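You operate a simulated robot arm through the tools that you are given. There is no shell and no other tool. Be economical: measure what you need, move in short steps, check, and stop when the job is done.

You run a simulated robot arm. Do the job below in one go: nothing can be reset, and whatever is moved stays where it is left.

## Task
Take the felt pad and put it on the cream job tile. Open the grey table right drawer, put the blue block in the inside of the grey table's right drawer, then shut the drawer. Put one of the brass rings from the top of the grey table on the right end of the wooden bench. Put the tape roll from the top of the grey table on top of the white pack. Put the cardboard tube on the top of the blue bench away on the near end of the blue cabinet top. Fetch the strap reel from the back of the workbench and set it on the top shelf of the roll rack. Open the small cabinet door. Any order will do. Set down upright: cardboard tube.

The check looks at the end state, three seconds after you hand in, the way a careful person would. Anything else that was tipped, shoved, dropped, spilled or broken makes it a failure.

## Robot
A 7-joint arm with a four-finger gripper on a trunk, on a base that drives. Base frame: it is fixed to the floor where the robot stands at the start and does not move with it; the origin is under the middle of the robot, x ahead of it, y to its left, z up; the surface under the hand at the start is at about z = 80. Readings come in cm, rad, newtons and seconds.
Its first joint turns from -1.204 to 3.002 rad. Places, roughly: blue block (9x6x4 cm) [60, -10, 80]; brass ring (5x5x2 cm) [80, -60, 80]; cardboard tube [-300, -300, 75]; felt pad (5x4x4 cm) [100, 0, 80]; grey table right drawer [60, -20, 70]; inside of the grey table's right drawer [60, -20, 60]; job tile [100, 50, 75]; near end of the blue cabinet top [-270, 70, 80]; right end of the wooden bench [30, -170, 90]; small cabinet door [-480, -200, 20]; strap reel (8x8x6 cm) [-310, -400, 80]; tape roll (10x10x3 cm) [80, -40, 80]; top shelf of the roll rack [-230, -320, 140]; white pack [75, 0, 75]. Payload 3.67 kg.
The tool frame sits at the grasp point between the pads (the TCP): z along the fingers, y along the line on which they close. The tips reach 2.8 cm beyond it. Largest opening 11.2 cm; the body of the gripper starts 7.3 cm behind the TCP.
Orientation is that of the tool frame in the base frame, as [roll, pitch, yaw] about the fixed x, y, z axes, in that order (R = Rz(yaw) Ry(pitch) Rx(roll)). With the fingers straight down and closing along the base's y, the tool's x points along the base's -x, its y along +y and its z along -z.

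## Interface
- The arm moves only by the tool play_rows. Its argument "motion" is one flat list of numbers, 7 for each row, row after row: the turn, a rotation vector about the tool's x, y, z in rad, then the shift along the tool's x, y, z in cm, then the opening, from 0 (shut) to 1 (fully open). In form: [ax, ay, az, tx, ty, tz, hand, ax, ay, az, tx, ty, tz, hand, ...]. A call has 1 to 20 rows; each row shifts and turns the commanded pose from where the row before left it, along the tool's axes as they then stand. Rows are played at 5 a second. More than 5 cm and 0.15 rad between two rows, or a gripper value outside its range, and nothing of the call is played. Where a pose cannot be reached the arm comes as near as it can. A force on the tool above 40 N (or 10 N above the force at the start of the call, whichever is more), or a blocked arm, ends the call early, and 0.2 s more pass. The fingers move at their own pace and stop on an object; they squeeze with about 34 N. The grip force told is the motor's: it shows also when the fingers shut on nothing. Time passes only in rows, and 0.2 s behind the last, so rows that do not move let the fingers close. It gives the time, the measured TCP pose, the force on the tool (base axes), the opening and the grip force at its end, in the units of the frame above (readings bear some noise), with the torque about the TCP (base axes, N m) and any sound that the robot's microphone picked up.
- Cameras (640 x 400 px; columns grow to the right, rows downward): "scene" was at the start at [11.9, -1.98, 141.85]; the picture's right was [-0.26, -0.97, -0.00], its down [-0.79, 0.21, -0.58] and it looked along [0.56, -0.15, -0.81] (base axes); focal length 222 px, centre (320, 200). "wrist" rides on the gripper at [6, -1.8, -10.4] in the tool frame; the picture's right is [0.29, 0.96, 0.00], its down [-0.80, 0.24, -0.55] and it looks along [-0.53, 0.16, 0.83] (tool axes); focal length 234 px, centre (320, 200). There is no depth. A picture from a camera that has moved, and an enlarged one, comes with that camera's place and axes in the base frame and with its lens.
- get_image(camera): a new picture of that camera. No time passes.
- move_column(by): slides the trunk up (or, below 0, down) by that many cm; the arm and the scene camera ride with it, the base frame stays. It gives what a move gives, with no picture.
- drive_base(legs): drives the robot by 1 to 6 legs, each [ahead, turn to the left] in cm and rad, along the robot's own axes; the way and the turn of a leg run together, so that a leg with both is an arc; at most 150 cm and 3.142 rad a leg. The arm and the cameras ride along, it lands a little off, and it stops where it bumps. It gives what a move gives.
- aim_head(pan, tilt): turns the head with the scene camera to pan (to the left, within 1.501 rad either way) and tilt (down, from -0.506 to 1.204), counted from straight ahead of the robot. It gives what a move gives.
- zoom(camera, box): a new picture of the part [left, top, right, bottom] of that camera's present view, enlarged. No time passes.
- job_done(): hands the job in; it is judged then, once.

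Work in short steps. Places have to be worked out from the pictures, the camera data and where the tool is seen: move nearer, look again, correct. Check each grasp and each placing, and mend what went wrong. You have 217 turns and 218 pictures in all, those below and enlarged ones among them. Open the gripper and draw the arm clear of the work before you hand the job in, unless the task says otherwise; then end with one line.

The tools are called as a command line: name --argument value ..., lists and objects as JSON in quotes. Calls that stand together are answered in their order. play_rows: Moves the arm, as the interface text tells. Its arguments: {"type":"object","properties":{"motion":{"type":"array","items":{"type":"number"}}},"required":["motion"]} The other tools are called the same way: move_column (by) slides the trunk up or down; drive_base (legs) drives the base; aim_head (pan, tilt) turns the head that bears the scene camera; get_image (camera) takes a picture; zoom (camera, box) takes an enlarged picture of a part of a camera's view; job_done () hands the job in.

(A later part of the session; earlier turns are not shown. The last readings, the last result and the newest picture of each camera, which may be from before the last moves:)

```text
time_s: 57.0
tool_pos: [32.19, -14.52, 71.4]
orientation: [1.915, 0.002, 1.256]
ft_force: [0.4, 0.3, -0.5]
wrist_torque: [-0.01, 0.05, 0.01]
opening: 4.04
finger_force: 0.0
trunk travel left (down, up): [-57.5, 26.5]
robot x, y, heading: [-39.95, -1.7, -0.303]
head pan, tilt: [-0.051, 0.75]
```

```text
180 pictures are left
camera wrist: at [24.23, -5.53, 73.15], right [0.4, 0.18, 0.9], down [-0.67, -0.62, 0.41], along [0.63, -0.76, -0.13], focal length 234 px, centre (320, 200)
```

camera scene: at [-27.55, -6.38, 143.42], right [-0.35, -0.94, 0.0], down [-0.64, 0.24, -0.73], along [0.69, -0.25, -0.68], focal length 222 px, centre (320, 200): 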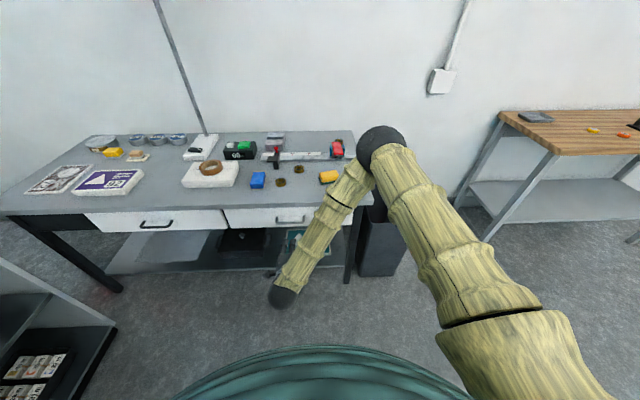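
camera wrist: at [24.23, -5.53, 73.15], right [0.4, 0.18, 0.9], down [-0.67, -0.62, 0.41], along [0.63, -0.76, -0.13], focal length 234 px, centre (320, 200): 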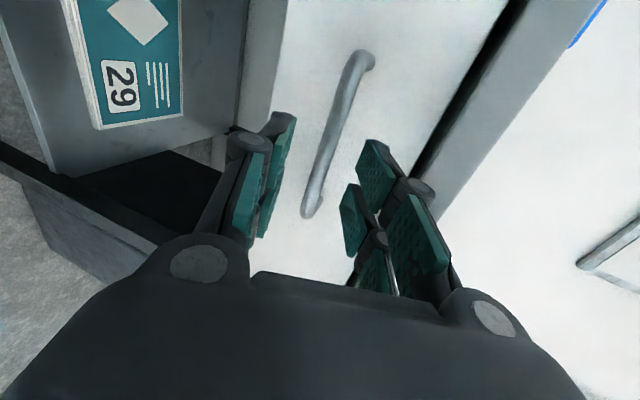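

The bar lies between the fingers, so I'll move in and close.

play_rows --motion '[0, 0, 0, 0, 0.5, 1.5, 0.36, 0, 0, 0, 0, 0.5, 1.5, 0.36, 0, 0, 0, 0, 0, 0, 0, 0, 0, 0, 0, 0, 0, 0]'

get_image --camera "wrist"

```text
time_s: 58.1
tool_pos: [34.86, -15.2, 70.76]
orientation: [1.927, 0.002, 1.258]
ft_force: [1.5, 1.4, -15.5]
wrist_torque: [1.64, -0.11, -0.93]
opening: 1.19
finger_force: 44.9
trunk travel left (down, up): [-57.5, 26.5]
robot x, y, heading: [-40.48, -1.94, -0.305]
head pan, tilt: [-0.051, 0.75]
stopped in row 4: the force on the tool passed its limit at 41 N (the readings are from after the stop); the commanded pose is now the measured one
```

```text
179 pictures are left
camera wrist: at [26.87, -6.33, 72.74], right [0.41, 0.17, 0.9], down [-0.66, -0.62, 0.42], along [0.63, -0.76, -0.14], focal length 234 px, centre (320, 200)
```

wrist: 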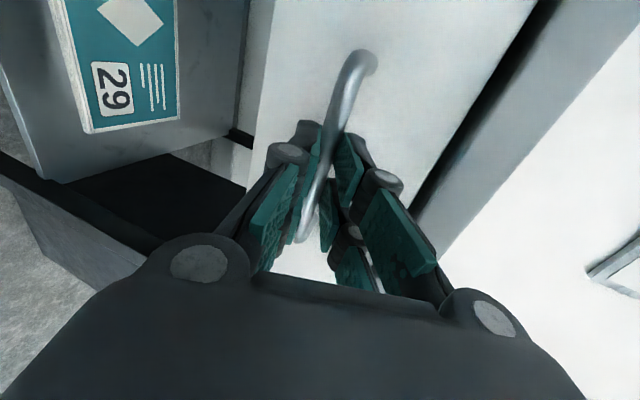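

The handle is gripped at 1.19 cm. I'll pull the drawer out towards the robot in small steps.

play_rows --motion '[0, 0, 0, 0, -0.28, 0.1, 0, 0, 0, 0, 0, -0.6, -1.6, 0, 0, 0, 0, 0, -0.7, -1.87, 0, 0, 0, 0, 0, -0.7, -1.87, 0, 0, 0, 0, 0, -0.7, -1.87, 0]'

get_image --camera "scene"

```text
time_s: 59.3
tool_pos: [27.48, -12.82, 70.77]
orientation: [1.922, 0.002, 1.26]
ft_force: [3.6, 13.1, 7.6]
wrist_torque: [1.51, -0.58, -0.3]
opening: 1.2
finger_force: 45.3
trunk travel left (down, up): [-57.5, 26.5]
robot x, y, heading: [-39.72, -1.72, -0.305]
head pan, tilt: [-0.051, 0.75]
```

```text
178 pictures are left
camera scene: at [-27.6, -6.16, 143.44], right [-0.35, -0.94, 0.0], down [-0.64, 0.24, -0.73], along [0.69, -0.25, -0.68], focal length 222 px, centre (320, 200)
```

scene: 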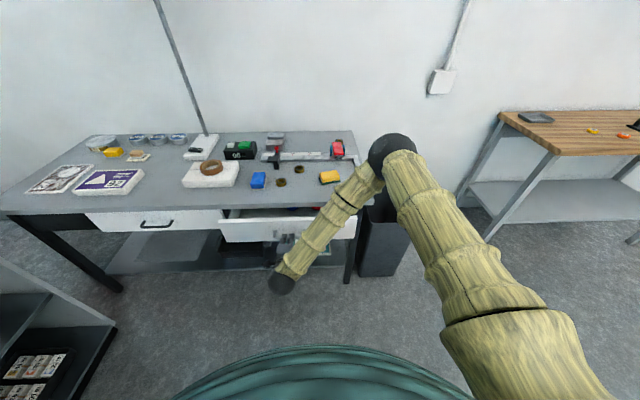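

play_rows --motion '[0, 0, 0, 0.2, -0.7, -1.87, 0, 0, 0, 0, 0.1, -0.7, -1.87, 0, 0, 0, 0, 0, -0.7, -1.87, 0, 0, 0, 0, 0, -0.7, -1.87, 0, 0, 0, 0, 0, -0.7, -1.87, 0]'

get_image --camera "scene"

```text
time_s: 60.5
tool_pos: [17.94, -9.82, 70.68]
orientation: [1.921, 0.003, 1.257]
ft_force: [-9.8, -25.6, 24.2]
wrist_torque: [0.82, -0.83, -1.6]
opening: 1.2
finger_force: 45.2
trunk travel left (down, up): [-57.5, 26.5]
robot x, y, heading: [-40.45, -1.65, -0.306]
head pan, tilt: [-0.051, 0.75]
```

```text
177 pictures are left
camera scene: at [-27.82, -6.46, 143.45], right [-0.35, -0.94, 0.0], down [-0.64, 0.24, -0.73], along [0.69, -0.25, -0.68], focal length 222 px, centre (320, 200)
```

scene: 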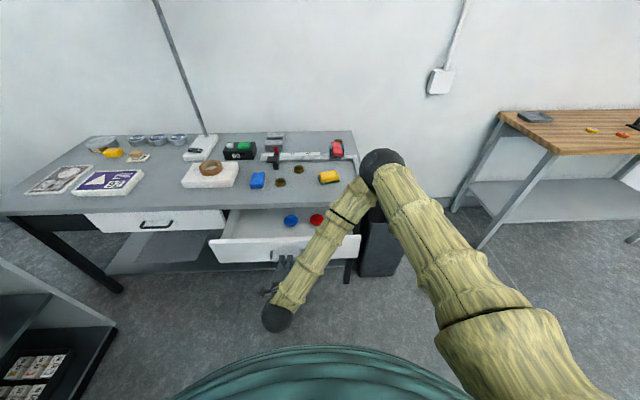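

The drawer is about 18 cm open, with two discs inside. I'll ease the side force and pull a little more.

play_rows --motion '[0, 0, 0, -0.3, 0.2, 0, 0, 0, 0, 0, 0, -0.7, -1.87, 0, 0, 0, 0, 0, -0.5, -1.5, 0]'

zoom --camera "scene" --box '[180, 130, 400, 300]'

```text
time_s: 61.3
tool_pos: [14.81, -8.69, 70.74]
orientation: [1.926, 0.001, 1.264]
ft_force: [3.2, 9.8, -4.9]
wrist_torque: [1.85, -0.5, 0.37]
opening: 1.19
finger_force: 44.8
trunk travel left (down, up): [-57.5, 26.5]
robot x, y, heading: [-39.95, -2.12, -0.298]
head pan, tilt: [-0.051, 0.75]
```

```text
2.35 times, centred on (290, 215) of scene
camera zoom: at [-27.53, -6.2, 143.39], right [-0.35, -0.94, 0.0], down [-0.64, 0.24, -0.73], along [0.69, -0.25, -0.68], focal length 522 px, centre (391, 165)
```

zoom: 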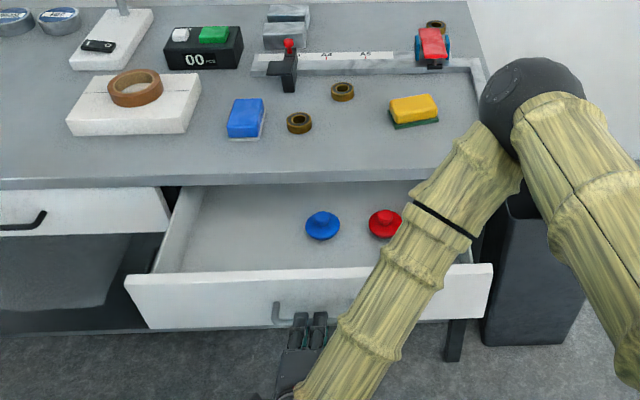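

It's open wide enough, and there's free space on the left side of the drawer. I'll release the handle and back off.

play_rows --motion '[0, 0, 0, 0, 0, 0, 0.4, 0, 0, 0, 0, 0, 0, 0.4, 0, 0, 0, 0, -0.5, -2.5, 0.4, 0, 0, 0, 0, -0.5, -2.5, 0.4, 0, 0, 0, 0, 0, -3, 0.4]'

get_image --camera "wrist"

```text
time_s: 62.5
tool_pos: [7.31, -6.56, 72.6]
orientation: [1.921, 0.005, 1.259]
ft_force: [0.3, 1.3, 0.2]
wrist_torque: [-0.02, -0.01, 0.02]
opening: 4.48
finger_force: 0.0
trunk travel left (down, up): [-57.5, 26.5]
robot x, y, heading: [-40.12, -1.46, -0.299]
head pan, tilt: [-0.051, 0.75]
```

```text
175 pictures are left
camera wrist: at [-0.71, 2.45, 74.59], right [0.4, 0.17, 0.9], down [-0.66, -0.62, 0.42], along [0.63, -0.76, -0.14], focal length 234 px, centre (320, 200)
```

wrist: 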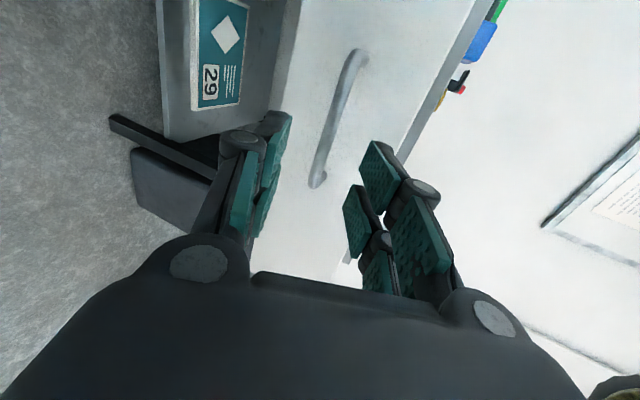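

play_rows --motion '[0, 0, 0, 0, 4.6, -1.7, 1, 0, 0, 0, 0, 4.6, -1.7, 1, 0, 0, 0, 0, 4.6, -1.7, 1, 0, 0, 0, 0, 4.6, -1.7, 1, 0, 0, 0, 0, 4.6, -1.7, 1, 0, 0, 0, 0, 4.6, -1.7, 1, 0, 0, 0, 0, 4.6, -1.7, 1, 0.1356, 0, 0, 0, 0, 0, 1, 0.1356, 0, 0, 0, 0, 0, 1, 0.1356, 0, 0, 0, 0, 0, 1, 0.1356, 0, 0, 0, 0, 0, 1, 0.1356, 0, 0, 0, 0, 0, 1, 0.1356, 0, 0, 0, 0, 0, 1, 0.1356, 0, 0, 0, 0, 0, 1, 0.1356, 0, 0, 0, 0, 0, 1, 0.1356, 0, 0, 0, 0, 0, 1]'

play_rows --motion '[0, 0, -0.1427, 0, 0, 0, 1, 0, 0, -0.1427, 0, 0, 0, 1, 0, 0, -0.1427, 0, 0, 0, 1, 0, 0, -0.1427, 0, 0, 0, 1, 0, 0, -0.1427, 0, 0, 0, 1, 0, 0, -0.1427, 0, 0, 0, 1, 0, 0, -0.1427, 0, 0, 0, 1, 0, 0, -0.1427, 0, 0, 0, 1, 0, 0, -0.1427, 0, 0, 0, 1, 0, 0, -0.1427, 0, 0, 0, 1, 0, 0, -0.1427, 0, 0, 0, 1]'

get_image --camera "wrist"

get_image --camera "scene"

```text
time_s: 65.9
tool_pos: [7.74, -5.85, 106.9]
orientation: [-3.137, 0.002, 1.257]
ft_force: [-0.1, -0.6, 0.1]
wrist_torque: [-0.02, -0.04, -0.01]
opening: 11.2
finger_force: 0.1
out of reach, approached as far as the arm can: row 6
trunk travel left (down, up): [-57.5, 26.5]
robot x, y, heading: [-39.75, -2.22, -0.302]
head pan, tilt: [-0.051, 0.75]
```

```text
time_s: 68.3
tool_pos: [7.87, -5.98, 107.0]
orientation: [-3.141, 0.0, 2.831]
ft_force: [0.1, -0.4, -0.6]
wrist_torque: [0.03, 0.01, 0.02]
opening: 11.19
finger_force: 0.1
trunk travel left (down, up): [-57.5, 26.5]
robot x, y, heading: [-39.83, -1.68, -0.305]
head pan, tilt: [-0.051, 0.75]
```

```text
174 pictures are left
camera wrist: at [1.54, -5.74, 117.37], right [0.02, 1.0, 0.0], down [0.83, -0.01, 0.55], along [0.55, -0.01, -0.83], focal length 234 px, centre (320, 200)
```

wrist: 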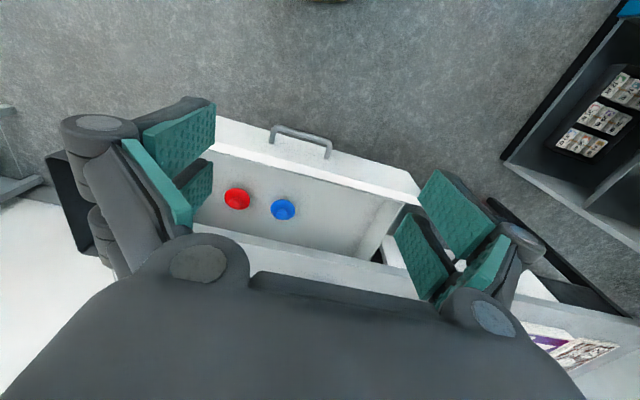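

```text
173 pictures are left
camera scene: at [-27.57, -6.29, 143.42], right [-0.35, -0.94, 0.0], down [-0.64, 0.24, -0.73], along [0.69, -0.25, -0.68], focal length 222 px, centre (320, 200)
```

scene: 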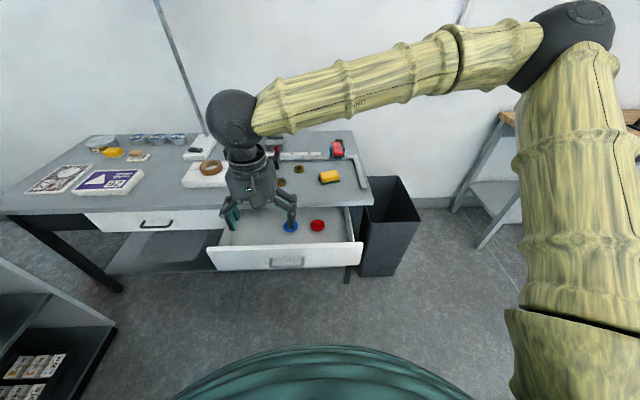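

play_rows --motion '[0, 0, 0, -4.48, 1.32, 1, 1, 0, 0, 0, -4.48, 1.32, 1, 1, 0, 0, 0, -4.48, 1.32, 1, 1, 0, 0, 0, -4.48, 1.32, 1, 1, 0, 0, 0, -4.48, 1.32, 1, 1, 0, 0, 0, -4.48, 1.32, 1, 1, 0, 0, 0, -4.48, 1.32, 1, 1, 0, 0, 0, -4.48, 1.32, 1, 1, 0, 0, 0, -4.48, 1.32, 1, 1]'

get_image --camera "wrist"

```text
time_s: 70.3
tool_pos: [49.86, -7.09, 97.72]
orientation: [-3.137, -0.004, 2.83]
ft_force: [1.6, -0.3, 0.6]
wrist_torque: [0.02, 0.0, 0.0]
opening: 11.18
finger_force: 0.0
trunk travel left (down, up): [-57.5, 26.5]
robot x, y, heading: [-40.12, -1.8, -0.302]
head pan, tilt: [-0.051, 0.75]
```

```text
172 pictures are left
camera wrist: at [43.59, -6.83, 108.14], right [0.02, 1.0, 0.0], down [0.83, -0.02, 0.55], along [0.55, -0.01, -0.83], focal length 234 px, centre (320, 200)
```

wrist: 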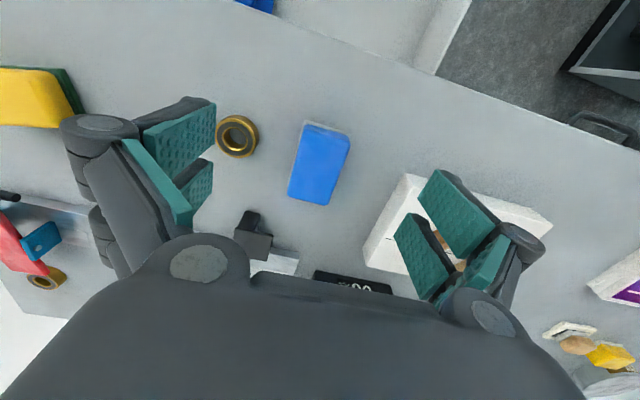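

The blue block is at about [54.7, -7.2] and aligned. The nearby ring is close, so I'll descend with the fingers partly open.

play_rows --motion '[0, 0, 0, -4.65, 1.38, 0, 0.76, 0, 0, 0, 0, 0, 5, 0.76, 0, 0, 0, 0, 0, 3, 0.76]'

get_image --camera "wrist"

```text
time_s: 71.1
tool_pos: [54.38, -7.05, 89.62]
orientation: [-3.138, -0.002, 2.831]
ft_force: [-0.1, 0.4, -0.1]
wrist_torque: [-0.05, 0.02, -0.04]
opening: 8.5
finger_force: 0.1
trunk travel left (down, up): [-57.5, 26.5]
robot x, y, heading: [-40.17, -1.75, -0.305]
head pan, tilt: [-0.051, 0.75]
```

```text
171 pictures are left
camera wrist: at [48.24, -6.76, 100.07], right [0.02, 1.0, 0.0], down [0.83, -0.01, 0.55], along [0.55, -0.01, -0.83], focal length 234 px, centre (320, 200)
```

wrist: 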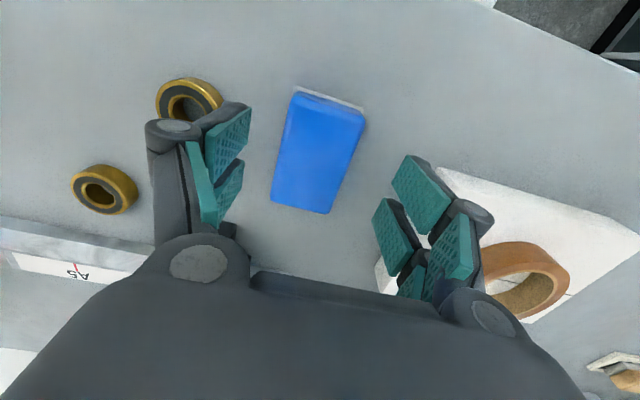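

play_rows --motion '[0, 0, 0, 0, 0, 4, 0.76, 0, 0, 0, 0, 0, 2.4, 0.76, 0, 0, 0, 0, 0, 0, 0, 0, 0, 0, 0, 0, 0, 0, 0, 0, 0, 0, 0, 0, 0]'

get_image --camera "wrist"

```text
time_s: 72.3
tool_pos: [54.43, -7.31, 83.39]
orientation: [-3.141, -0.001, 2.83]
ft_force: [1.1, 0.0, 1.9]
wrist_torque: [-0.15, -0.1, 0.01]
opening: 5.55
finger_force: 34.1
trunk travel left (down, up): [-57.5, 26.5]
robot x, y, heading: [-40.32, -1.81, -0.304]
head pan, tilt: [-0.051, 0.75]
```

```text
170 pictures are left
camera wrist: at [48.31, -7.01, 93.78], right [0.02, 1.0, 0.0], down [0.83, -0.02, 0.55], along [0.55, -0.01, -0.83], focal length 234 px, centre (320, 200)
```

wrist: 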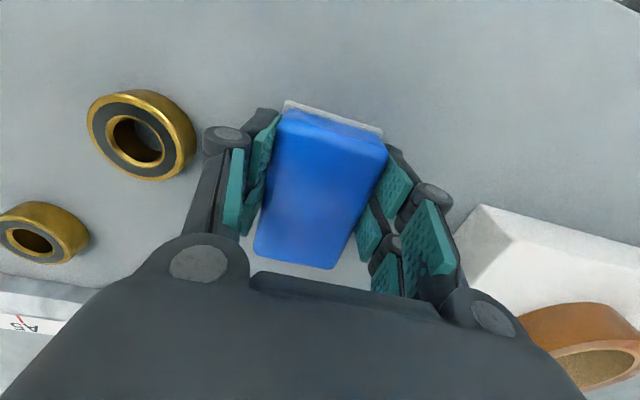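

The block is gripped at 5.55 cm. I'll lift it and carry it back over the left part of the open drawer.

play_rows --motion '[0, 0, 0, 0, 0, -4, 0, 0, 0, 0, 0, 0, -5, 0, 0, 0, 0, 0, 0, -5, 0, 0, 0, 0, 4.59, -0.55, 0, 0, 0, 0, 0, 4.59, -0.55, 0, 0, 0, 0, 0, 4.59, -0.55, 0, 0, 0, 0, 0, 4.59, -0.55, 0, 0, 0, 0, 0, 4.59, -0.55, 0, 0]'

get_image --camera "wrist"

get_image --camera "scene"

```text
time_s: 74.1
tool_pos: [32.01, -2.58, 97.29]
orientation: [-3.14, -0.002, 2.827]
ft_force: [0.3, 0.7, -0.7]
wrist_torque: [0.03, -0.04, 0.02]
opening: 5.55
finger_force: 33.9
trunk travel left (down, up): [-57.5, 26.5]
robot x, y, heading: [-39.75, -1.86, -0.309]
head pan, tilt: [-0.051, 0.75]
```

```text
169 pictures are left
camera wrist: at [25.76, -2.34, 107.67], right [0.02, 1.0, 0.0], down [0.83, -0.02, 0.55], along [0.55, -0.01, -0.83], focal length 234 px, centre (320, 200)
```

wrist: 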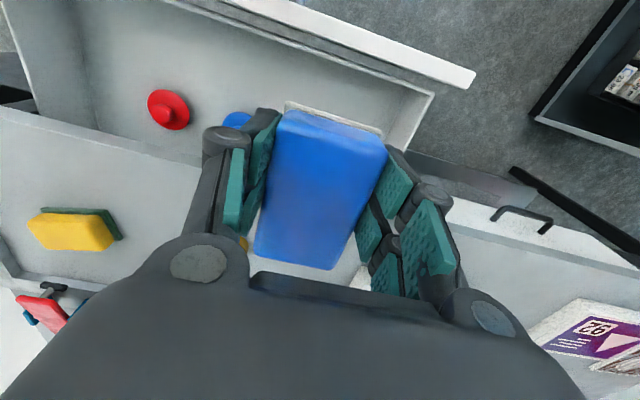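

```text
168 pictures are left
camera scene: at [-27.64, -6.29, 143.43], right [-0.35, -0.94, 0.0], down [-0.64, 0.24, -0.73], along [0.69, -0.25, -0.68], focal length 222 px, centre (320, 200)
```

scene: 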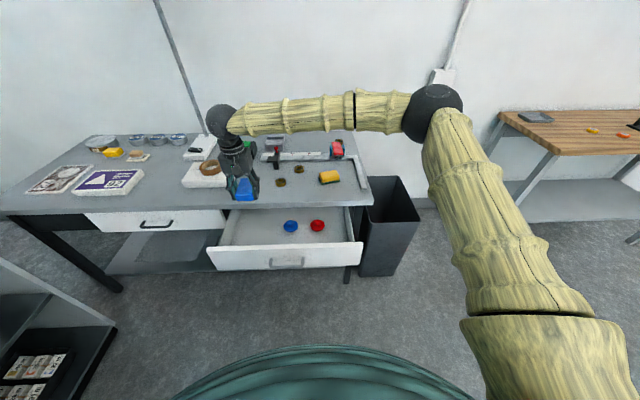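

play_rows --motion '[0, 0, 0, -1.2, 2.1, 4, 0, 0, 0, 0, 0, 0, 5, 0, 0, 0, 0, 0, 0, 5, 0, 0, 0, 0, 0, 0, 4, 0]'

get_image --camera "wrist"

zoom --camera "scene" --box '[180, 150, 380, 290]'

```text
time_s: 75.1
tool_pos: [33.91, -0.98, 79.63]
orientation: [-3.141, -0.001, 2.829]
ft_force: [-0.2, -0.7, -1.2]
wrist_torque: [0.01, 0.02, -0.02]
opening: 5.54
finger_force: 33.7
trunk travel left (down, up): [-57.5, 26.5]
robot x, y, heading: [-39.93, -1.87, -0.305]
head pan, tilt: [-0.051, 0.75]
```

```text
167 pictures are left
camera wrist: at [27.67, -0.74, 89.92], right [0.02, 1.0, 0.0], down [0.83, -0.02, 0.55], along [0.55, -0.01, -0.83], focal length 234 px, centre (320, 200)
```

wrist: 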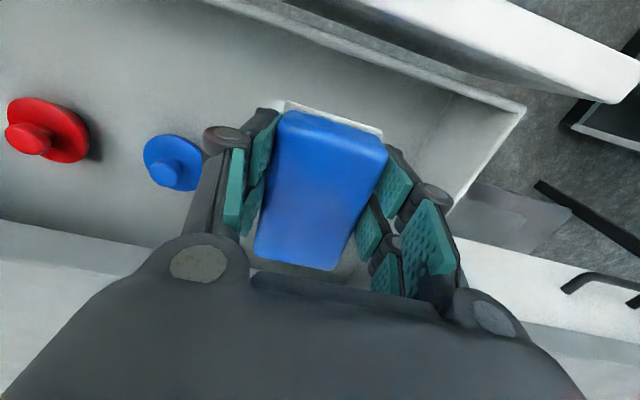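

```text
2.86 times, centred on (280, 220) of scene
camera zoom: at [-27.51, -6.29, 143.42], right [-0.35, -0.94, 0.0], down [-0.64, 0.24, -0.73], along [0.69, -0.25, -0.68], focal length 634 px, centre (434, 143)
```

zoom: 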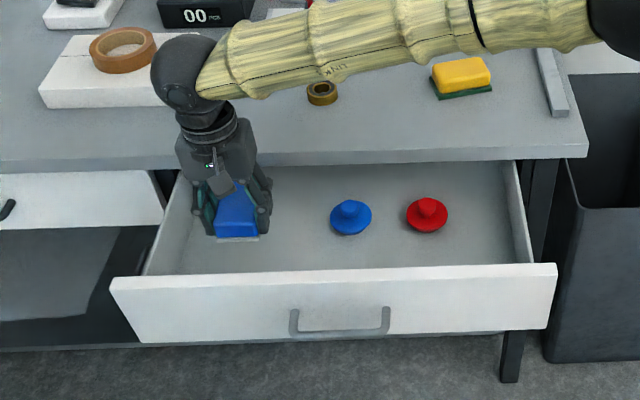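

play_rows --motion '[0, 0, 0, 0, 0, 3, 0, 0, 0, 0, 0, 0, 2, 0, 0, 0, 0, 0, 0, 0.5, 0, 0, 0, 0, 0, 0, 0.5, 0, 0, 0, 0, 0, 0, 0.5, 0]'

zoom --camera "scene" --box '[180, 150, 380, 290]'

```text
time_s: 76.3
tool_pos: [33.5, -1.11, 72.98]
orientation: [-3.141, -0.003, 2.83]
ft_force: [0.5, 1.0, -0.9]
wrist_torque: [-0.01, -0.01, 0.03]
opening: 5.54
finger_force: 33.7
trunk travel left (down, up): [-57.5, 26.5]
robot x, y, heading: [-40.19, -1.38, -0.303]
head pan, tilt: [-0.051, 0.75]
```

```text
2.86 times, centred on (280, 220) of scene
camera zoom: at [-27.55, -6.27, 143.42], right [-0.35, -0.94, 0.0], down [-0.64, 0.24, -0.73], along [0.69, -0.25, -0.68], focal length 634 px, centre (434, 143)
```

zoom: 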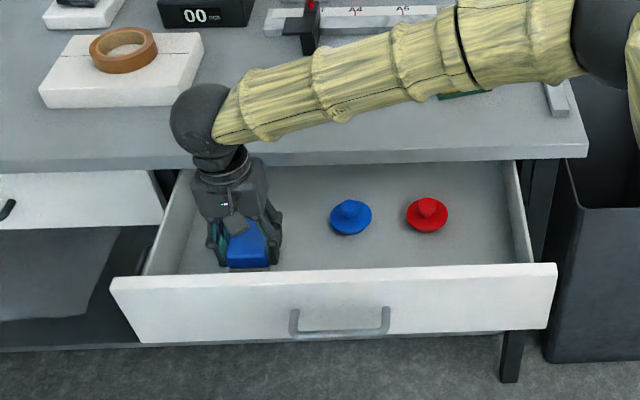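

play_rows --motion '[0, 0, 0, 0, 0, 0.4, 0, 0, 0, 0, 0, 0, 0.4, 0, 0, 0, 0, 0, 0, 0.4, 0, 0, 0, 0, 0, 0, 0.4, 0]'

get_image --camera "wrist"

```text
time_s: 77.3
tool_pos: [33.48, -1.22, 71.43]
orientation: [-3.139, -0.002, 2.83]
ft_force: [0.1, -0.2, -1.1]
wrist_torque: [0.0, 0.02, -0.02]
opening: 5.53
finger_force: 33.8
trunk travel left (down, up): [-57.5, 26.5]
robot x, y, heading: [-39.96, -1.76, -0.307]
head pan, tilt: [-0.051, 0.75]
```

```text
164 pictures are left
camera wrist: at [27.34, -0.9, 81.79], right [0.02, 1.0, 0.0], down [0.83, -0.02, 0.55], along [0.55, -0.01, -0.83], focal length 234 px, centre (320, 200)
```

wrist: 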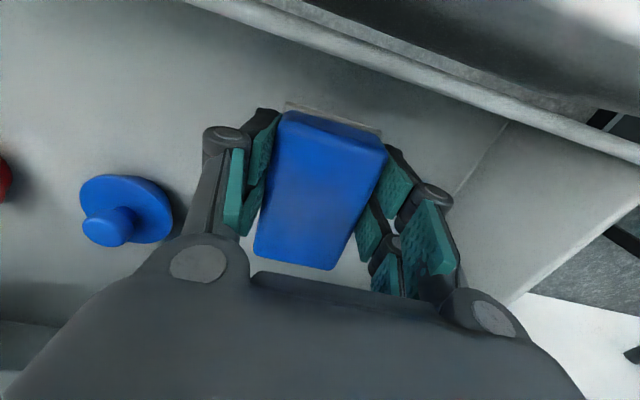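

play_rows --motion '[0, 0, 0, 0, 0, 0.4, 0, 0, 0, 0, 0, 0, 0.4, 0, 0, 0, 0, 0, 0, 0.4, 0, 0, 0, 0, 0, 0, 0.4, 0]'

```text
time_s: 78.3
tool_pos: [33.55, -0.96, 69.82]
orientation: [-3.139, -0.002, 2.829]
ft_force: [-0.5, 0.3, -0.5]
wrist_torque: [-0.02, -0.02, 0.03]
opening: 5.52
finger_force: 34.5
trunk travel left (down, up): [-57.5, 26.5]
robot x, y, heading: [-39.64, -1.54, -0.307]
head pan, tilt: [-0.051, 0.75]
```

zoom --camera "scene" --box '[200, 160, 340, 270]'

get_image --camera "wrist"

```text
3.64 times, centred on (270, 215) of scene
camera zoom: at [-27.55, -6.27, 143.42], right [-0.35, -0.94, 0.0], down [-0.64, 0.24, -0.73], along [0.69, -0.25, -0.68], focal length 806 px, centre (502, 146)
```

zoom: 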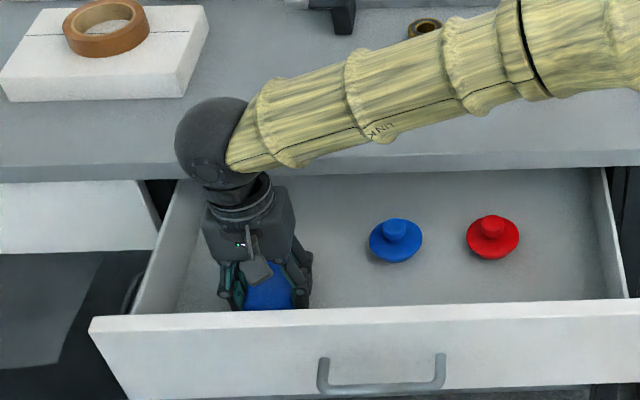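

```text
162 pictures are left
camera wrist: at [27.35, -0.86, 80.2], right [0.02, 1.0, 0.0], down [0.83, -0.02, 0.55], along [0.55, -0.01, -0.83], focal length 234 px, centre (320, 200)
```

wrist: 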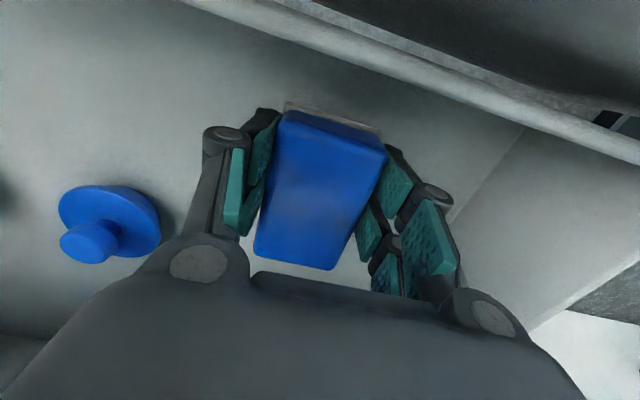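

play_rows --motion '[0, 0, 0, 0, 0, 0.4, 0, 0, 0, 0, 0, 0, 0.4, 0, 0, 0, 0, 0, 0, 0.4, 0, 0, 0, 0, 0, 0, 0.4, 0]'

```text
time_s: 79.3
tool_pos: [33.57, -1.0, 68.39]
orientation: [-3.14, 0.0, 2.828]
ft_force: [-0.2, -2.9, 13.4]
wrist_torque: [-0.31, 0.33, 0.01]
opening: 5.57
finger_force: 33.8
trunk travel left (down, up): [-57.5, 26.5]
robot x, y, heading: [-40.07, -1.74, -0.301]
head pan, tilt: [-0.051, 0.75]
```

Contact at 68.4 means the block is on the drawer floor. I'll open moderately, rise, and look.

play_rows --motion '[0, 0, 0, 0, 0, 0, 0.72, 0, 0, 0, 0, 0, 0, 0.72, 0, 0, 0, 0, 0, -4, 0.72, 0, 0, 0, 0, 0, -5, 0.72, 0, 0, 0, 0, 0, -5, 0.72, 0, 0, 0, 0, 0, -5, 0.72, 0, 0, 0, 0, 0, -5, 0.72, 0, 0, 0, 0, 0, -5, 0.72]'

get_image --camera "wrist"

```text
time_s: 81.1
tool_pos: [33.56, -1.26, 97.54]
orientation: [-3.138, 0.0, 2.828]
ft_force: [-0.4, 0.3, 0.3]
wrist_torque: [-0.02, -0.02, 0.01]
opening: 8.09
finger_force: 0.0
trunk travel left (down, up): [-57.5, 26.5]
robot x, y, heading: [-40.04, -1.79, -0.304]
head pan, tilt: [-0.051, 0.75]
```

```text
161 pictures are left
camera wrist: at [27.34, -1.02, 107.95], right [0.02, 1.0, 0.0], down [0.83, -0.02, 0.55], along [0.55, -0.01, -0.83], focal length 234 px, centre (320, 200)
```

wrist: 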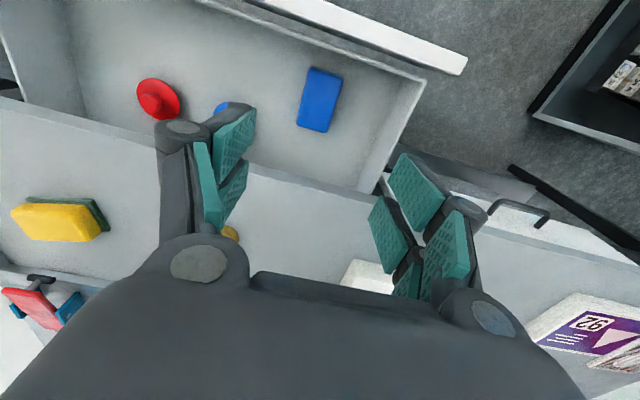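

The block lies flat in the drawer. I'll retrace to the handle-gripping pose so I can push the drawer shut by its handle.

play_rows --motion '[0, 0, 0, 3.85, -2.07, 0, 0.4, 0, 0, 0, 3.85, -2.07, 0, 0.4, 0, 0, 0, 3.85, -2.07, 0, 0.4, 0, 0, 0, 3.85, -2.07, 0, 0.4, 0, 0, 0, 3.85, -2.07, 2, 0.4, 0, 0, 0, 3.85, -2.07, 2, 0.4, 0, 0, 0.1427, 0, 0, 0, 0.4, 0, 0, 0.1427, 0, 0, 0, 0.4, 0, 0, 0.1427, 0, 0, 0, 0.4, 0, 0, 0.1427, 0, 0, 0, 0.4, 0, 0, 0.1427, 0, 0, 0, 0.4, 0, 0, 0.1427, 0, 0, 0, 0.4, 0, 0, 0.1427, 0, 0, 0, 0.4, 0, 0, 0.1427, 0, 0, 0, 0.4, 0, 0, 0.1427, 0, 0, 0, 0.4, 0, 0, 0.1427, 0, 0, 0, 0.4, 0, 0, 0.1427, 0, 0, 0, 0.4]'

play_rows --motion '[-0.1356, 0, 0, 0, 0, 0, 0.4, -0.1356, 0, 0, 0, 0, 0, 0.4, -0.1356, 0, 0, 0, 0, 0, 0.4, -0.1356, 0, 0, 0, 0, 0, 0.4, -0.1356, 0, 0, 0, 0, 0, 0.4, -0.1356, 0, 0, 0, 0, 0, 0.4, -0.1356, 0, 0, 0, 0, 0, 0.4, -0.1356, 0, 0, 0, 0, 0, 0.4, -0.1356, 0, 0, 0, 0, 0, 0.4]'

get_image --camera "wrist"

```text
time_s: 84.7
tool_pos: [7.92, -5.78, 93.35]
orientation: [-3.14, 0.002, 1.258]
ft_force: [0.0, 0.2, -0.1]
wrist_torque: [0.02, -0.01, -0.01]
opening: 4.48
finger_force: 0.0
trunk travel left (down, up): [-57.5, 26.5]
robot x, y, heading: [-39.88, -2.07, -0.304]
head pan, tilt: [-0.051, 0.75]
```

```text
time_s: 86.7
tool_pos: [8.68, -6.81, 94.79]
orientation: [1.924, -0.042, 1.224]
ft_force: [-0.6, 0.4, -0.2]
wrist_torque: [0.01, -0.01, 0.01]
opening: 4.46
finger_force: 0.0
trunk travel left (down, up): [-57.5, 26.5]
robot x, y, heading: [-40.0, -1.79, -0.302]
head pan, tilt: [-0.051, 0.75]
```

```text
160 pictures are left
camera wrist: at [1.03, 2.41, 96.91], right [0.4, 0.12, 0.91], down [-0.69, -0.62, 0.38], along [0.61, -0.78, -0.16], focal length 234 px, centre (320, 200)
```

wrist: 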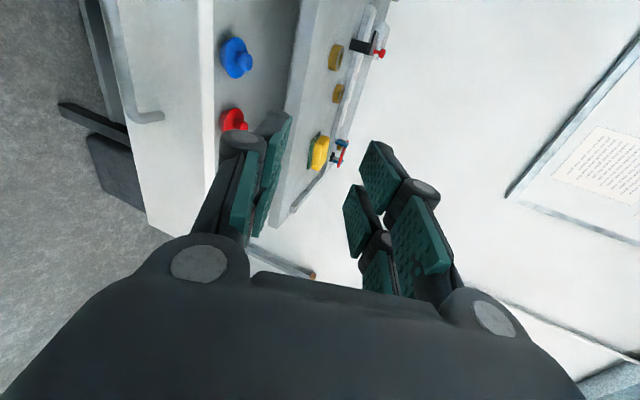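

play_rows --motion '[0, 0, 0, -0.19, -3.9, 1.36, 0.4, 0, 0, 0, -0.19, -3.9, 1.36, 0.4, 0, 0, 0, -0.19, -3.9, 1.36, 0.4, 0, 0, 0, -0.19, -3.9, 1.36, 0.4, 0, 0, 0, -0.19, -3.9, 1.36, 0.4]'

get_image --camera "wrist"

```text
time_s: 87.9
tool_pos: [7.3, -6.69, 72.61]
orientation: [1.924, 0.002, 1.258]
ft_force: [0.8, -0.1, 0.5]
wrist_torque: [0.01, -0.01, 0.02]
opening: 4.49
finger_force: 0.1
trunk travel left (down, up): [-57.5, 26.5]
robot x, y, heading: [-39.97, -1.38, -0.301]
head pan, tilt: [-0.051, 0.75]
```

```text
159 pictures are left
camera wrist: at [-0.77, 2.33, 74.4], right [0.4, 0.18, 0.9], down [-0.66, -0.62, 0.42], along [0.63, -0.76, -0.14], focal length 234 px, centre (320, 200)
```

wrist: 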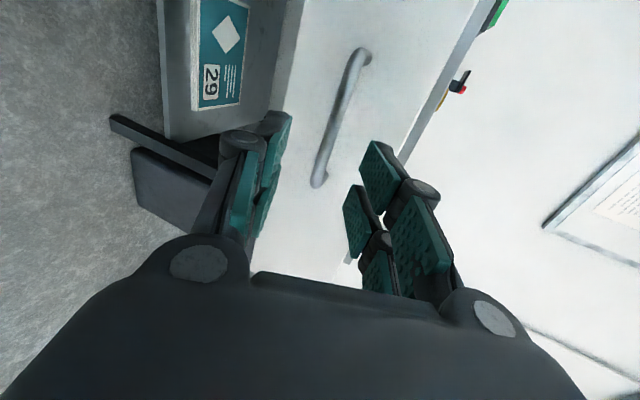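

The pose matches the one I used before. I'll go in, grip the handle, and start pushing.

play_rows --motion '[0, 0, 0, 0, 0, 3, 0.4, 0, 0, 0, 0, 0.45, 2.5, 0.4, 0, 0, 0, 0, 0.45, 2.5, 0.4, 0, 0, 0, 0, 0, 0, 0, 0, 0, 0, 0, 0, 0, 0]'

get_image --camera "wrist"

```text
time_s: 89.1
tool_pos: [14.61, -9.04, 70.82]
orientation: [1.922, 0.002, 1.255]
ft_force: [0.3, -3.5, 11.5]
wrist_torque: [1.19, -0.64, -1.17]
opening: 1.18
finger_force: 44.9
trunk travel left (down, up): [-57.5, 26.5]
robot x, y, heading: [-39.71, -1.76, -0.303]
head pan, tilt: [-0.051, 0.75]
```

```text
158 pictures are left
camera wrist: at [6.58, -0.12, 72.67], right [0.4, 0.17, 0.9], down [-0.66, -0.62, 0.42], along [0.63, -0.76, -0.14], focal length 234 px, centre (320, 200)
```

wrist: 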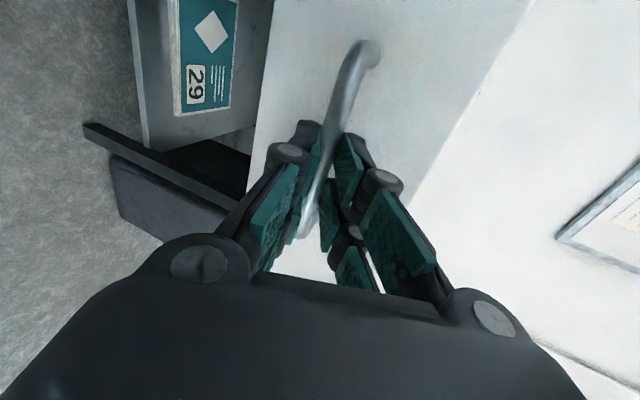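

play_rows --motion '[0, 0, 0, 0, 0.69, 1.88, 0, 0, 0, 0, 0, 0.69, 1.88, 0, 0, 0, 0, 0, 0.69, 1.88, 0, 0, 0, 0, 0, 0.69, 1.88, 0, 0, 0, 0, 0, 0.69, 1.88, 0]'

```text
time_s: 90.3
tool_pos: [24.15, -12.1, 70.88]
orientation: [1.922, 0.003, 1.257]
ft_force: [-1.5, -7.1, 6.8]
wrist_torque: [1.6, -0.74, -0.2]
opening: 1.2
finger_force: 45.1
trunk travel left (down, up): [-57.5, 26.5]
robot x, y, heading: [-40.0, -1.73, -0.304]
head pan, tilt: [-0.051, 0.75]
```

play_rows --motion '[0, 0, 0, 0, 0.69, 1.88, 0, 0, 0, 0, 0, 0.69, 1.88, 0, 0, 0, 0, 0, 0.69, 1.88, 0, 0, 0, 0, 0, 0.69, 1.88, 0, 0, 0, 0, 0, 0.52, 1.41, 0, 0, 0, 0, 0, 0.35, 0.94, 0, 0, 0, 0, 0, 0.35, 0.94, 0]'

get_image --camera "scene"

get_image --camera "wrist"

```text
time_s: 91.9
tool_pos: [34.94, -15.63, 70.88]
orientation: [1.923, 0.001, 1.26]
ft_force: [-22.5, -7.1, 16.3]
wrist_torque: [1.4, -0.68, -0.89]
opening: 1.23
finger_force: 44.9
trunk travel left (down, up): [-57.5, 26.5]
robot x, y, heading: [-39.96, -1.93, -0.308]
head pan, tilt: [-0.051, 0.75]
```

```text
157 pictures are left
camera scene: at [-27.88, -6.32, 143.45], right [-0.35, -0.94, 0.0], down [-0.64, 0.24, -0.73], along [0.69, -0.25, -0.68], focal length 222 px, centre (320, 200)
```

scene: 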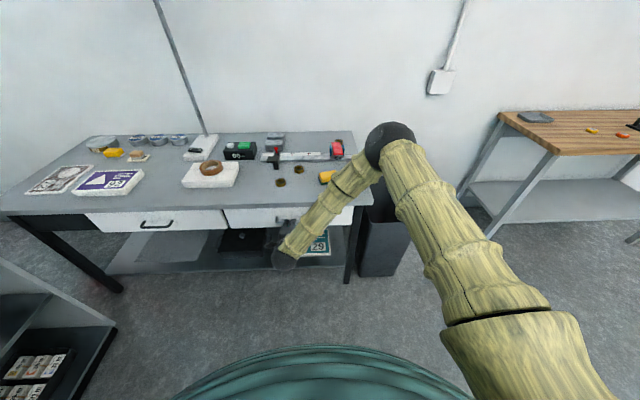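

```text
156 pictures are left
camera wrist: at [26.9, -6.74, 72.69], right [0.4, 0.17, 0.9], down [-0.66, -0.62, 0.42], along [0.63, -0.76, -0.14], focal length 234 px, centre (320, 200)
```

wrist: 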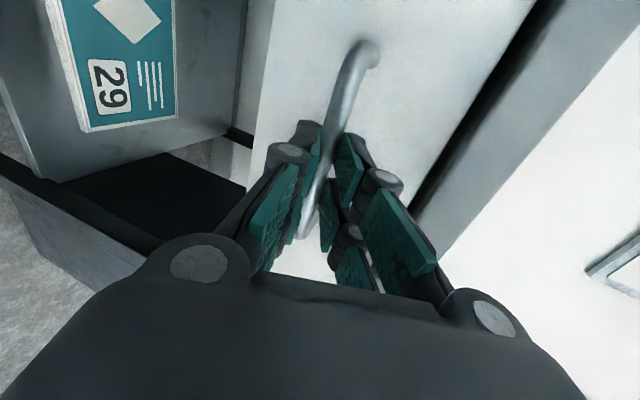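

The drawer is shut, pushing back with 22 N at its stop. I'll release, back away, and check.

play_rows --motion '[0, 0, 0, 0, 0, 0, 0.4, 0, 0, 0, 0, 0, 0, 0.4, 0, 0, 0, 0, -0.5, -2.5, 0.4, 0, 0, 0, 0, -0.8, -3, 0.4, 0, 0, 0, 0, -0.8, -4, 0.4, 0, 0, 0, 0, 0, -4, 0.4, 0, 0, 0, 0, 4.6, -1.7, 0.4, 0, 0, 0, 0, 4.6, -1.7, 0.4, 0, 0, 0, 0, 4.6, -1.7, 0.4, 0, 0, 0, 0, 4.6, -1.7, 0.4, 0, 0, 0, 0, 4.6, -1.7, 1]'

zoom --camera "scene" --box '[180, 130, 400, 270]'

```text
time_s: 94.3
tool_pos: [22.23, -11.24, 97.85]
orientation: [1.923, 0.002, 1.258]
ft_force: [-0.4, 0.3, 0.6]
wrist_torque: [-0.01, -0.01, -0.01]
opening: 10.86
finger_force: 0.0
trunk travel left (down, up): [-57.5, 26.5]
robot x, y, heading: [-40.02, -1.85, -0.305]
head pan, tilt: [-0.051, 0.75]
```

```text
2.86 times, centred on (290, 200) of scene
camera zoom: at [-27.7, -6.26, 143.42], right [-0.35, -0.94, 0.0], down [-0.64, 0.24, -0.73], along [0.69, -0.25, -0.68], focal length 634 px, centre (406, 200)
```

zoom: 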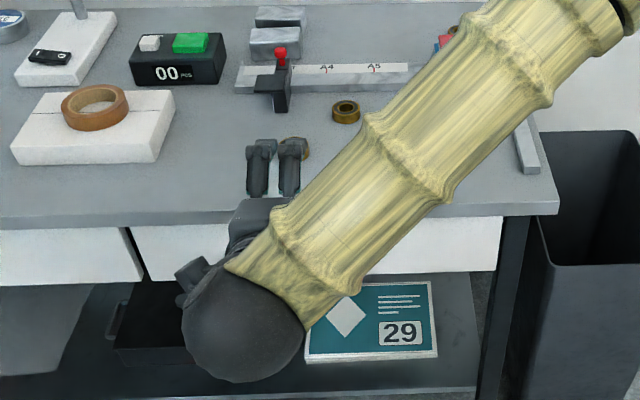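

The drawer is closed. Next I'll bring the hand back to pointing down and move towards the nearer brass ring at about [52, -16.4].

play_rows --motion '[0.1356, 0, 0, 0, 0, 0, 1, 0.1356, 0, 0, 0, 0, 0, 1, 0.1356, 0, 0, 0, 0, 0, 1, 0.1356, 0, 0, 0, 0, 0, 1, 0.1356, 0, 0, 0, 0, 0, 1, 0.1356, 0, 0, 0, 0, 0, 1, 0.1356, 0, 0, 0, 0, 0, 1, 0.1356, 0, 0, 0, 0, 0, 1, 0.1356, 0, 0, 0, 0, 0, 1, 0, 0, 0, 0, 5, 0, 0.8, 0, 0, 0, 0, 5, 0, 0.8, 0, 0, 0, 0, 5, 0, 0.8, 0, 0, 0, 0, 5, 0, 0.8, 0, 0, 0, 0, 5, 0, 0.8, 0, 0, 0, 0, 5, 0, 0.8]'

get_image --camera "wrist"

```text
time_s: 97.5
tool_pos: [51.08, -20.65, 97.9]
orientation: [-3.137, 0.004, 1.259]
ft_force: [0.5, -0.3, -0.2]
wrist_torque: [0.02, 0.04, 0.02]
opening: 8.97
finger_force: 0.1
trunk travel left (down, up): [-57.5, 26.5]
robot x, y, heading: [-40.0, -1.87, -0.299]
head pan, tilt: [-0.051, 0.75]
```

```text
154 pictures are left
camera wrist: at [51.26, -14.37, 108.26], right [1.0, -0.02, 0.0], down [-0.01, -0.83, 0.56], along [-0.01, -0.56, -0.83], focal length 234 px, centre (320, 200)
```

wrist: 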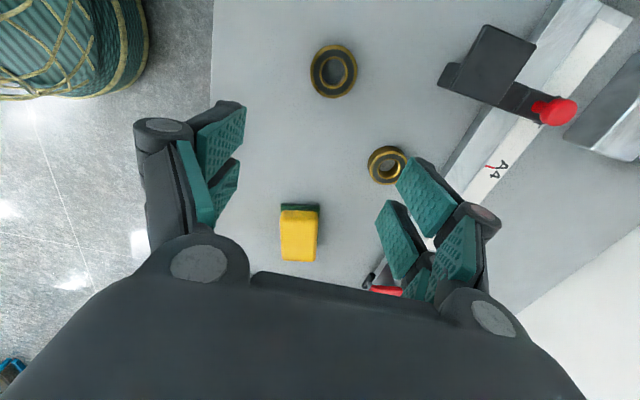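

play_rows --motion '[0, 0, 0, 4.16, 0.05, 0, 0.75, 0, 0, 0, 0, 0, 5, 0.75, 0, 0, 0, 0, 0, 4, 0.75]'

get_image --camera "wrist"

```text
time_s: 98.3
tool_pos: [52.26, -16.59, 88.87]
orientation: [-3.139, 0.002, 1.261]
ft_force: [0.5, 1.2, 0.2]
wrist_torque: [-0.03, 0.04, -0.03]
opening: 8.37
finger_force: 0.1
trunk travel left (down, up): [-57.5, 26.5]
robot x, y, heading: [-39.85, -1.59, -0.3]
head pan, tilt: [-0.051, 0.75]
```

```text
153 pictures are left
camera wrist: at [52.44, -10.2, 99.27], right [1.0, -0.02, 0.0], down [-0.01, -0.83, 0.56], along [-0.01, -0.56, -0.83], focal length 234 px, centre (320, 200)
```

wrist: 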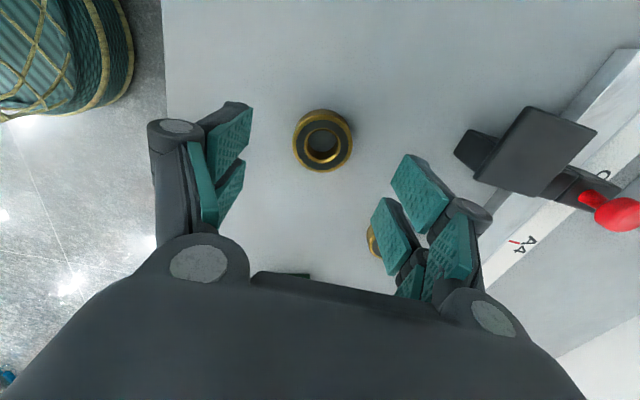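

play_rows --motion '[0, 0, 0, 0, 0, 4, 0.75, 0, 0, 0, 0, 0, 1.8, 0.75, 0, 0, 0, 0, 0, 0, 0, 0, 0, 0, 0, 0, 0, 0, 0, 0, 0, 0, 0, 0, 0, 0, 0, 0, 0, 0, -3, 0, 0, 0, 0, 0, 0, -5, 0]'

get_image --camera "wrist"

```text
time_s: 99.9
tool_pos: [52.18, -16.83, 91.21]
orientation: [-3.14, 0.001, 1.26]
ft_force: [-0.2, 0.4, -1.9]
wrist_torque: [-0.01, -0.02, 0.03]
opening: 4.36
finger_force: 34.0
trunk travel left (down, up): [-57.5, 26.5]
robot x, y, heading: [-39.95, -1.97, -0.301]
head pan, tilt: [-0.051, 0.75]
```

```text
152 pictures are left
camera wrist: at [52.38, -10.43, 101.56], right [1.0, -0.02, 0.0], down [-0.01, -0.83, 0.56], along [-0.01, -0.56, -0.83], focal length 234 px, centre (320, 200)
```

wrist: 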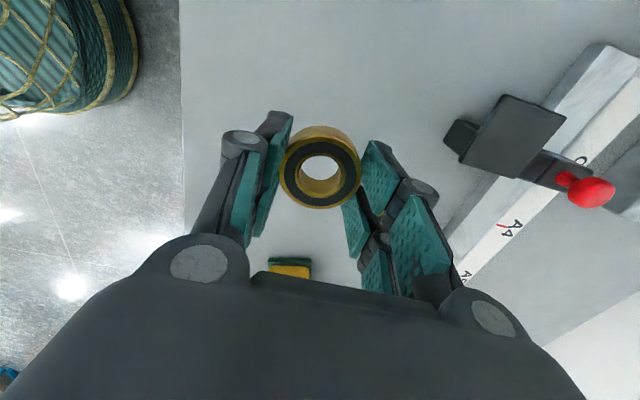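

The ring is held at 4.36 cm. I'll draw the arm in and look towards the wooden bench on the right.

play_rows --motion '[0, 0, 0, 0, -3, -3.5, 0, 0, 0, 0, 0, -3.8, -3, 0, 0, 0, 0, 0, -3.8, -3, 0, 0, 0, 0, 0, -4, -2.5, 0, 0, 0, 0, 0, -4.5, -1, 0, 0, 0, 0, 0, -5, 0, 0, 0, 0, 0, 0, -5, 0, 0]'

aim_head --pan -0.9 --tilt 0.4

get_image --camera "scene"

```text
time_s: 101.5
tool_pos: [24.6, -7.94, 104.19]
orientation: [-3.141, 0.004, 1.257]
ft_force: [-0.6, -0.4, -2.1]
wrist_torque: [-0.03, -0.04, -0.02]
opening: 4.37
finger_force: 33.4
trunk travel left (down, up): [-57.5, 26.5]
robot x, y, heading: [-40.08, -1.51, -0.307]
head pan, tilt: [-0.051, 0.75]
```

```text
time_s: 102.7
tool_pos: [24.8, -8.07, 104.15]
orientation: [-3.141, 0.001, 1.259]
ft_force: [-0.1, -0.1, -1.3]
wrist_torque: [0.0, 0.01, 0.02]
opening: 4.36
finger_force: 33.7
trunk travel left (down, up): [-57.5, 26.5]
robot x, y, heading: [-40.0, -2.12, -0.297]
head pan, tilt: [-0.901, 0.4]
```

```text
151 pictures are left
camera scene: at [-32.02, -12.06, 146.53], right [-0.93, -0.36, 0.0], down [-0.14, 0.36, -0.92], along [0.33, -0.86, -0.39], focal length 222 px, centre (320, 200)
```

scene: 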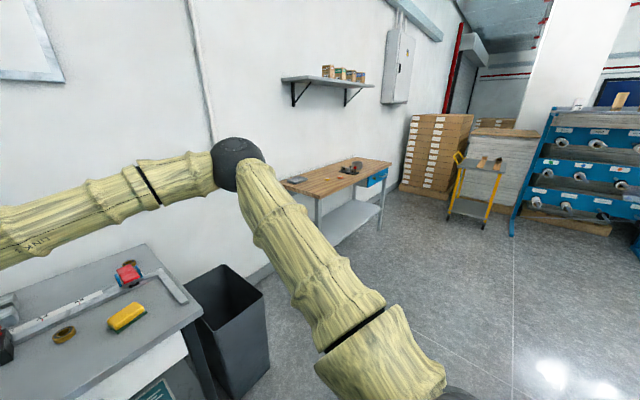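

zoom --camera "scene" --box '[260, 130, 420, 260]'

zoom --camera "scene" --box '[420, 60, 640, 260]'

```text
3.08 times, centred on (340, 195) of scene
camera zoom: at [-32.02, -12.06, 146.53], right [-0.93, -0.36, 0.0], down [-0.14, 0.36, -0.92], along [0.33, -0.86, -0.39], focal length 682 px, centre (258, 215)
```

zoom: 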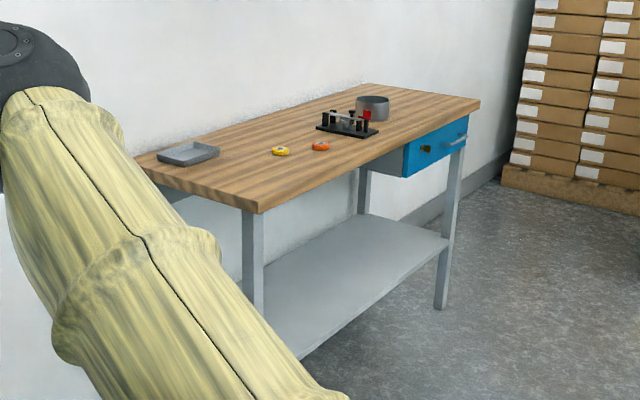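

```text
2.00 times, centred on (530, 160) of scene
camera zoom: at [-32.02, -12.06, 146.53], right [-0.93, -0.36, 0.0], down [-0.14, 0.36, -0.92], along [0.33, -0.86, -0.39], focal length 444 px, centre (-100, 280)
```

zoom: 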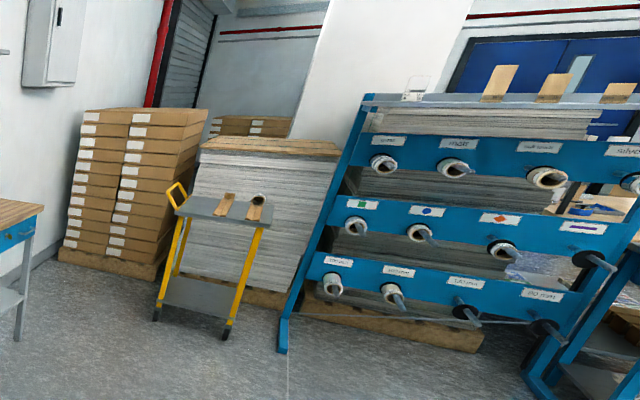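

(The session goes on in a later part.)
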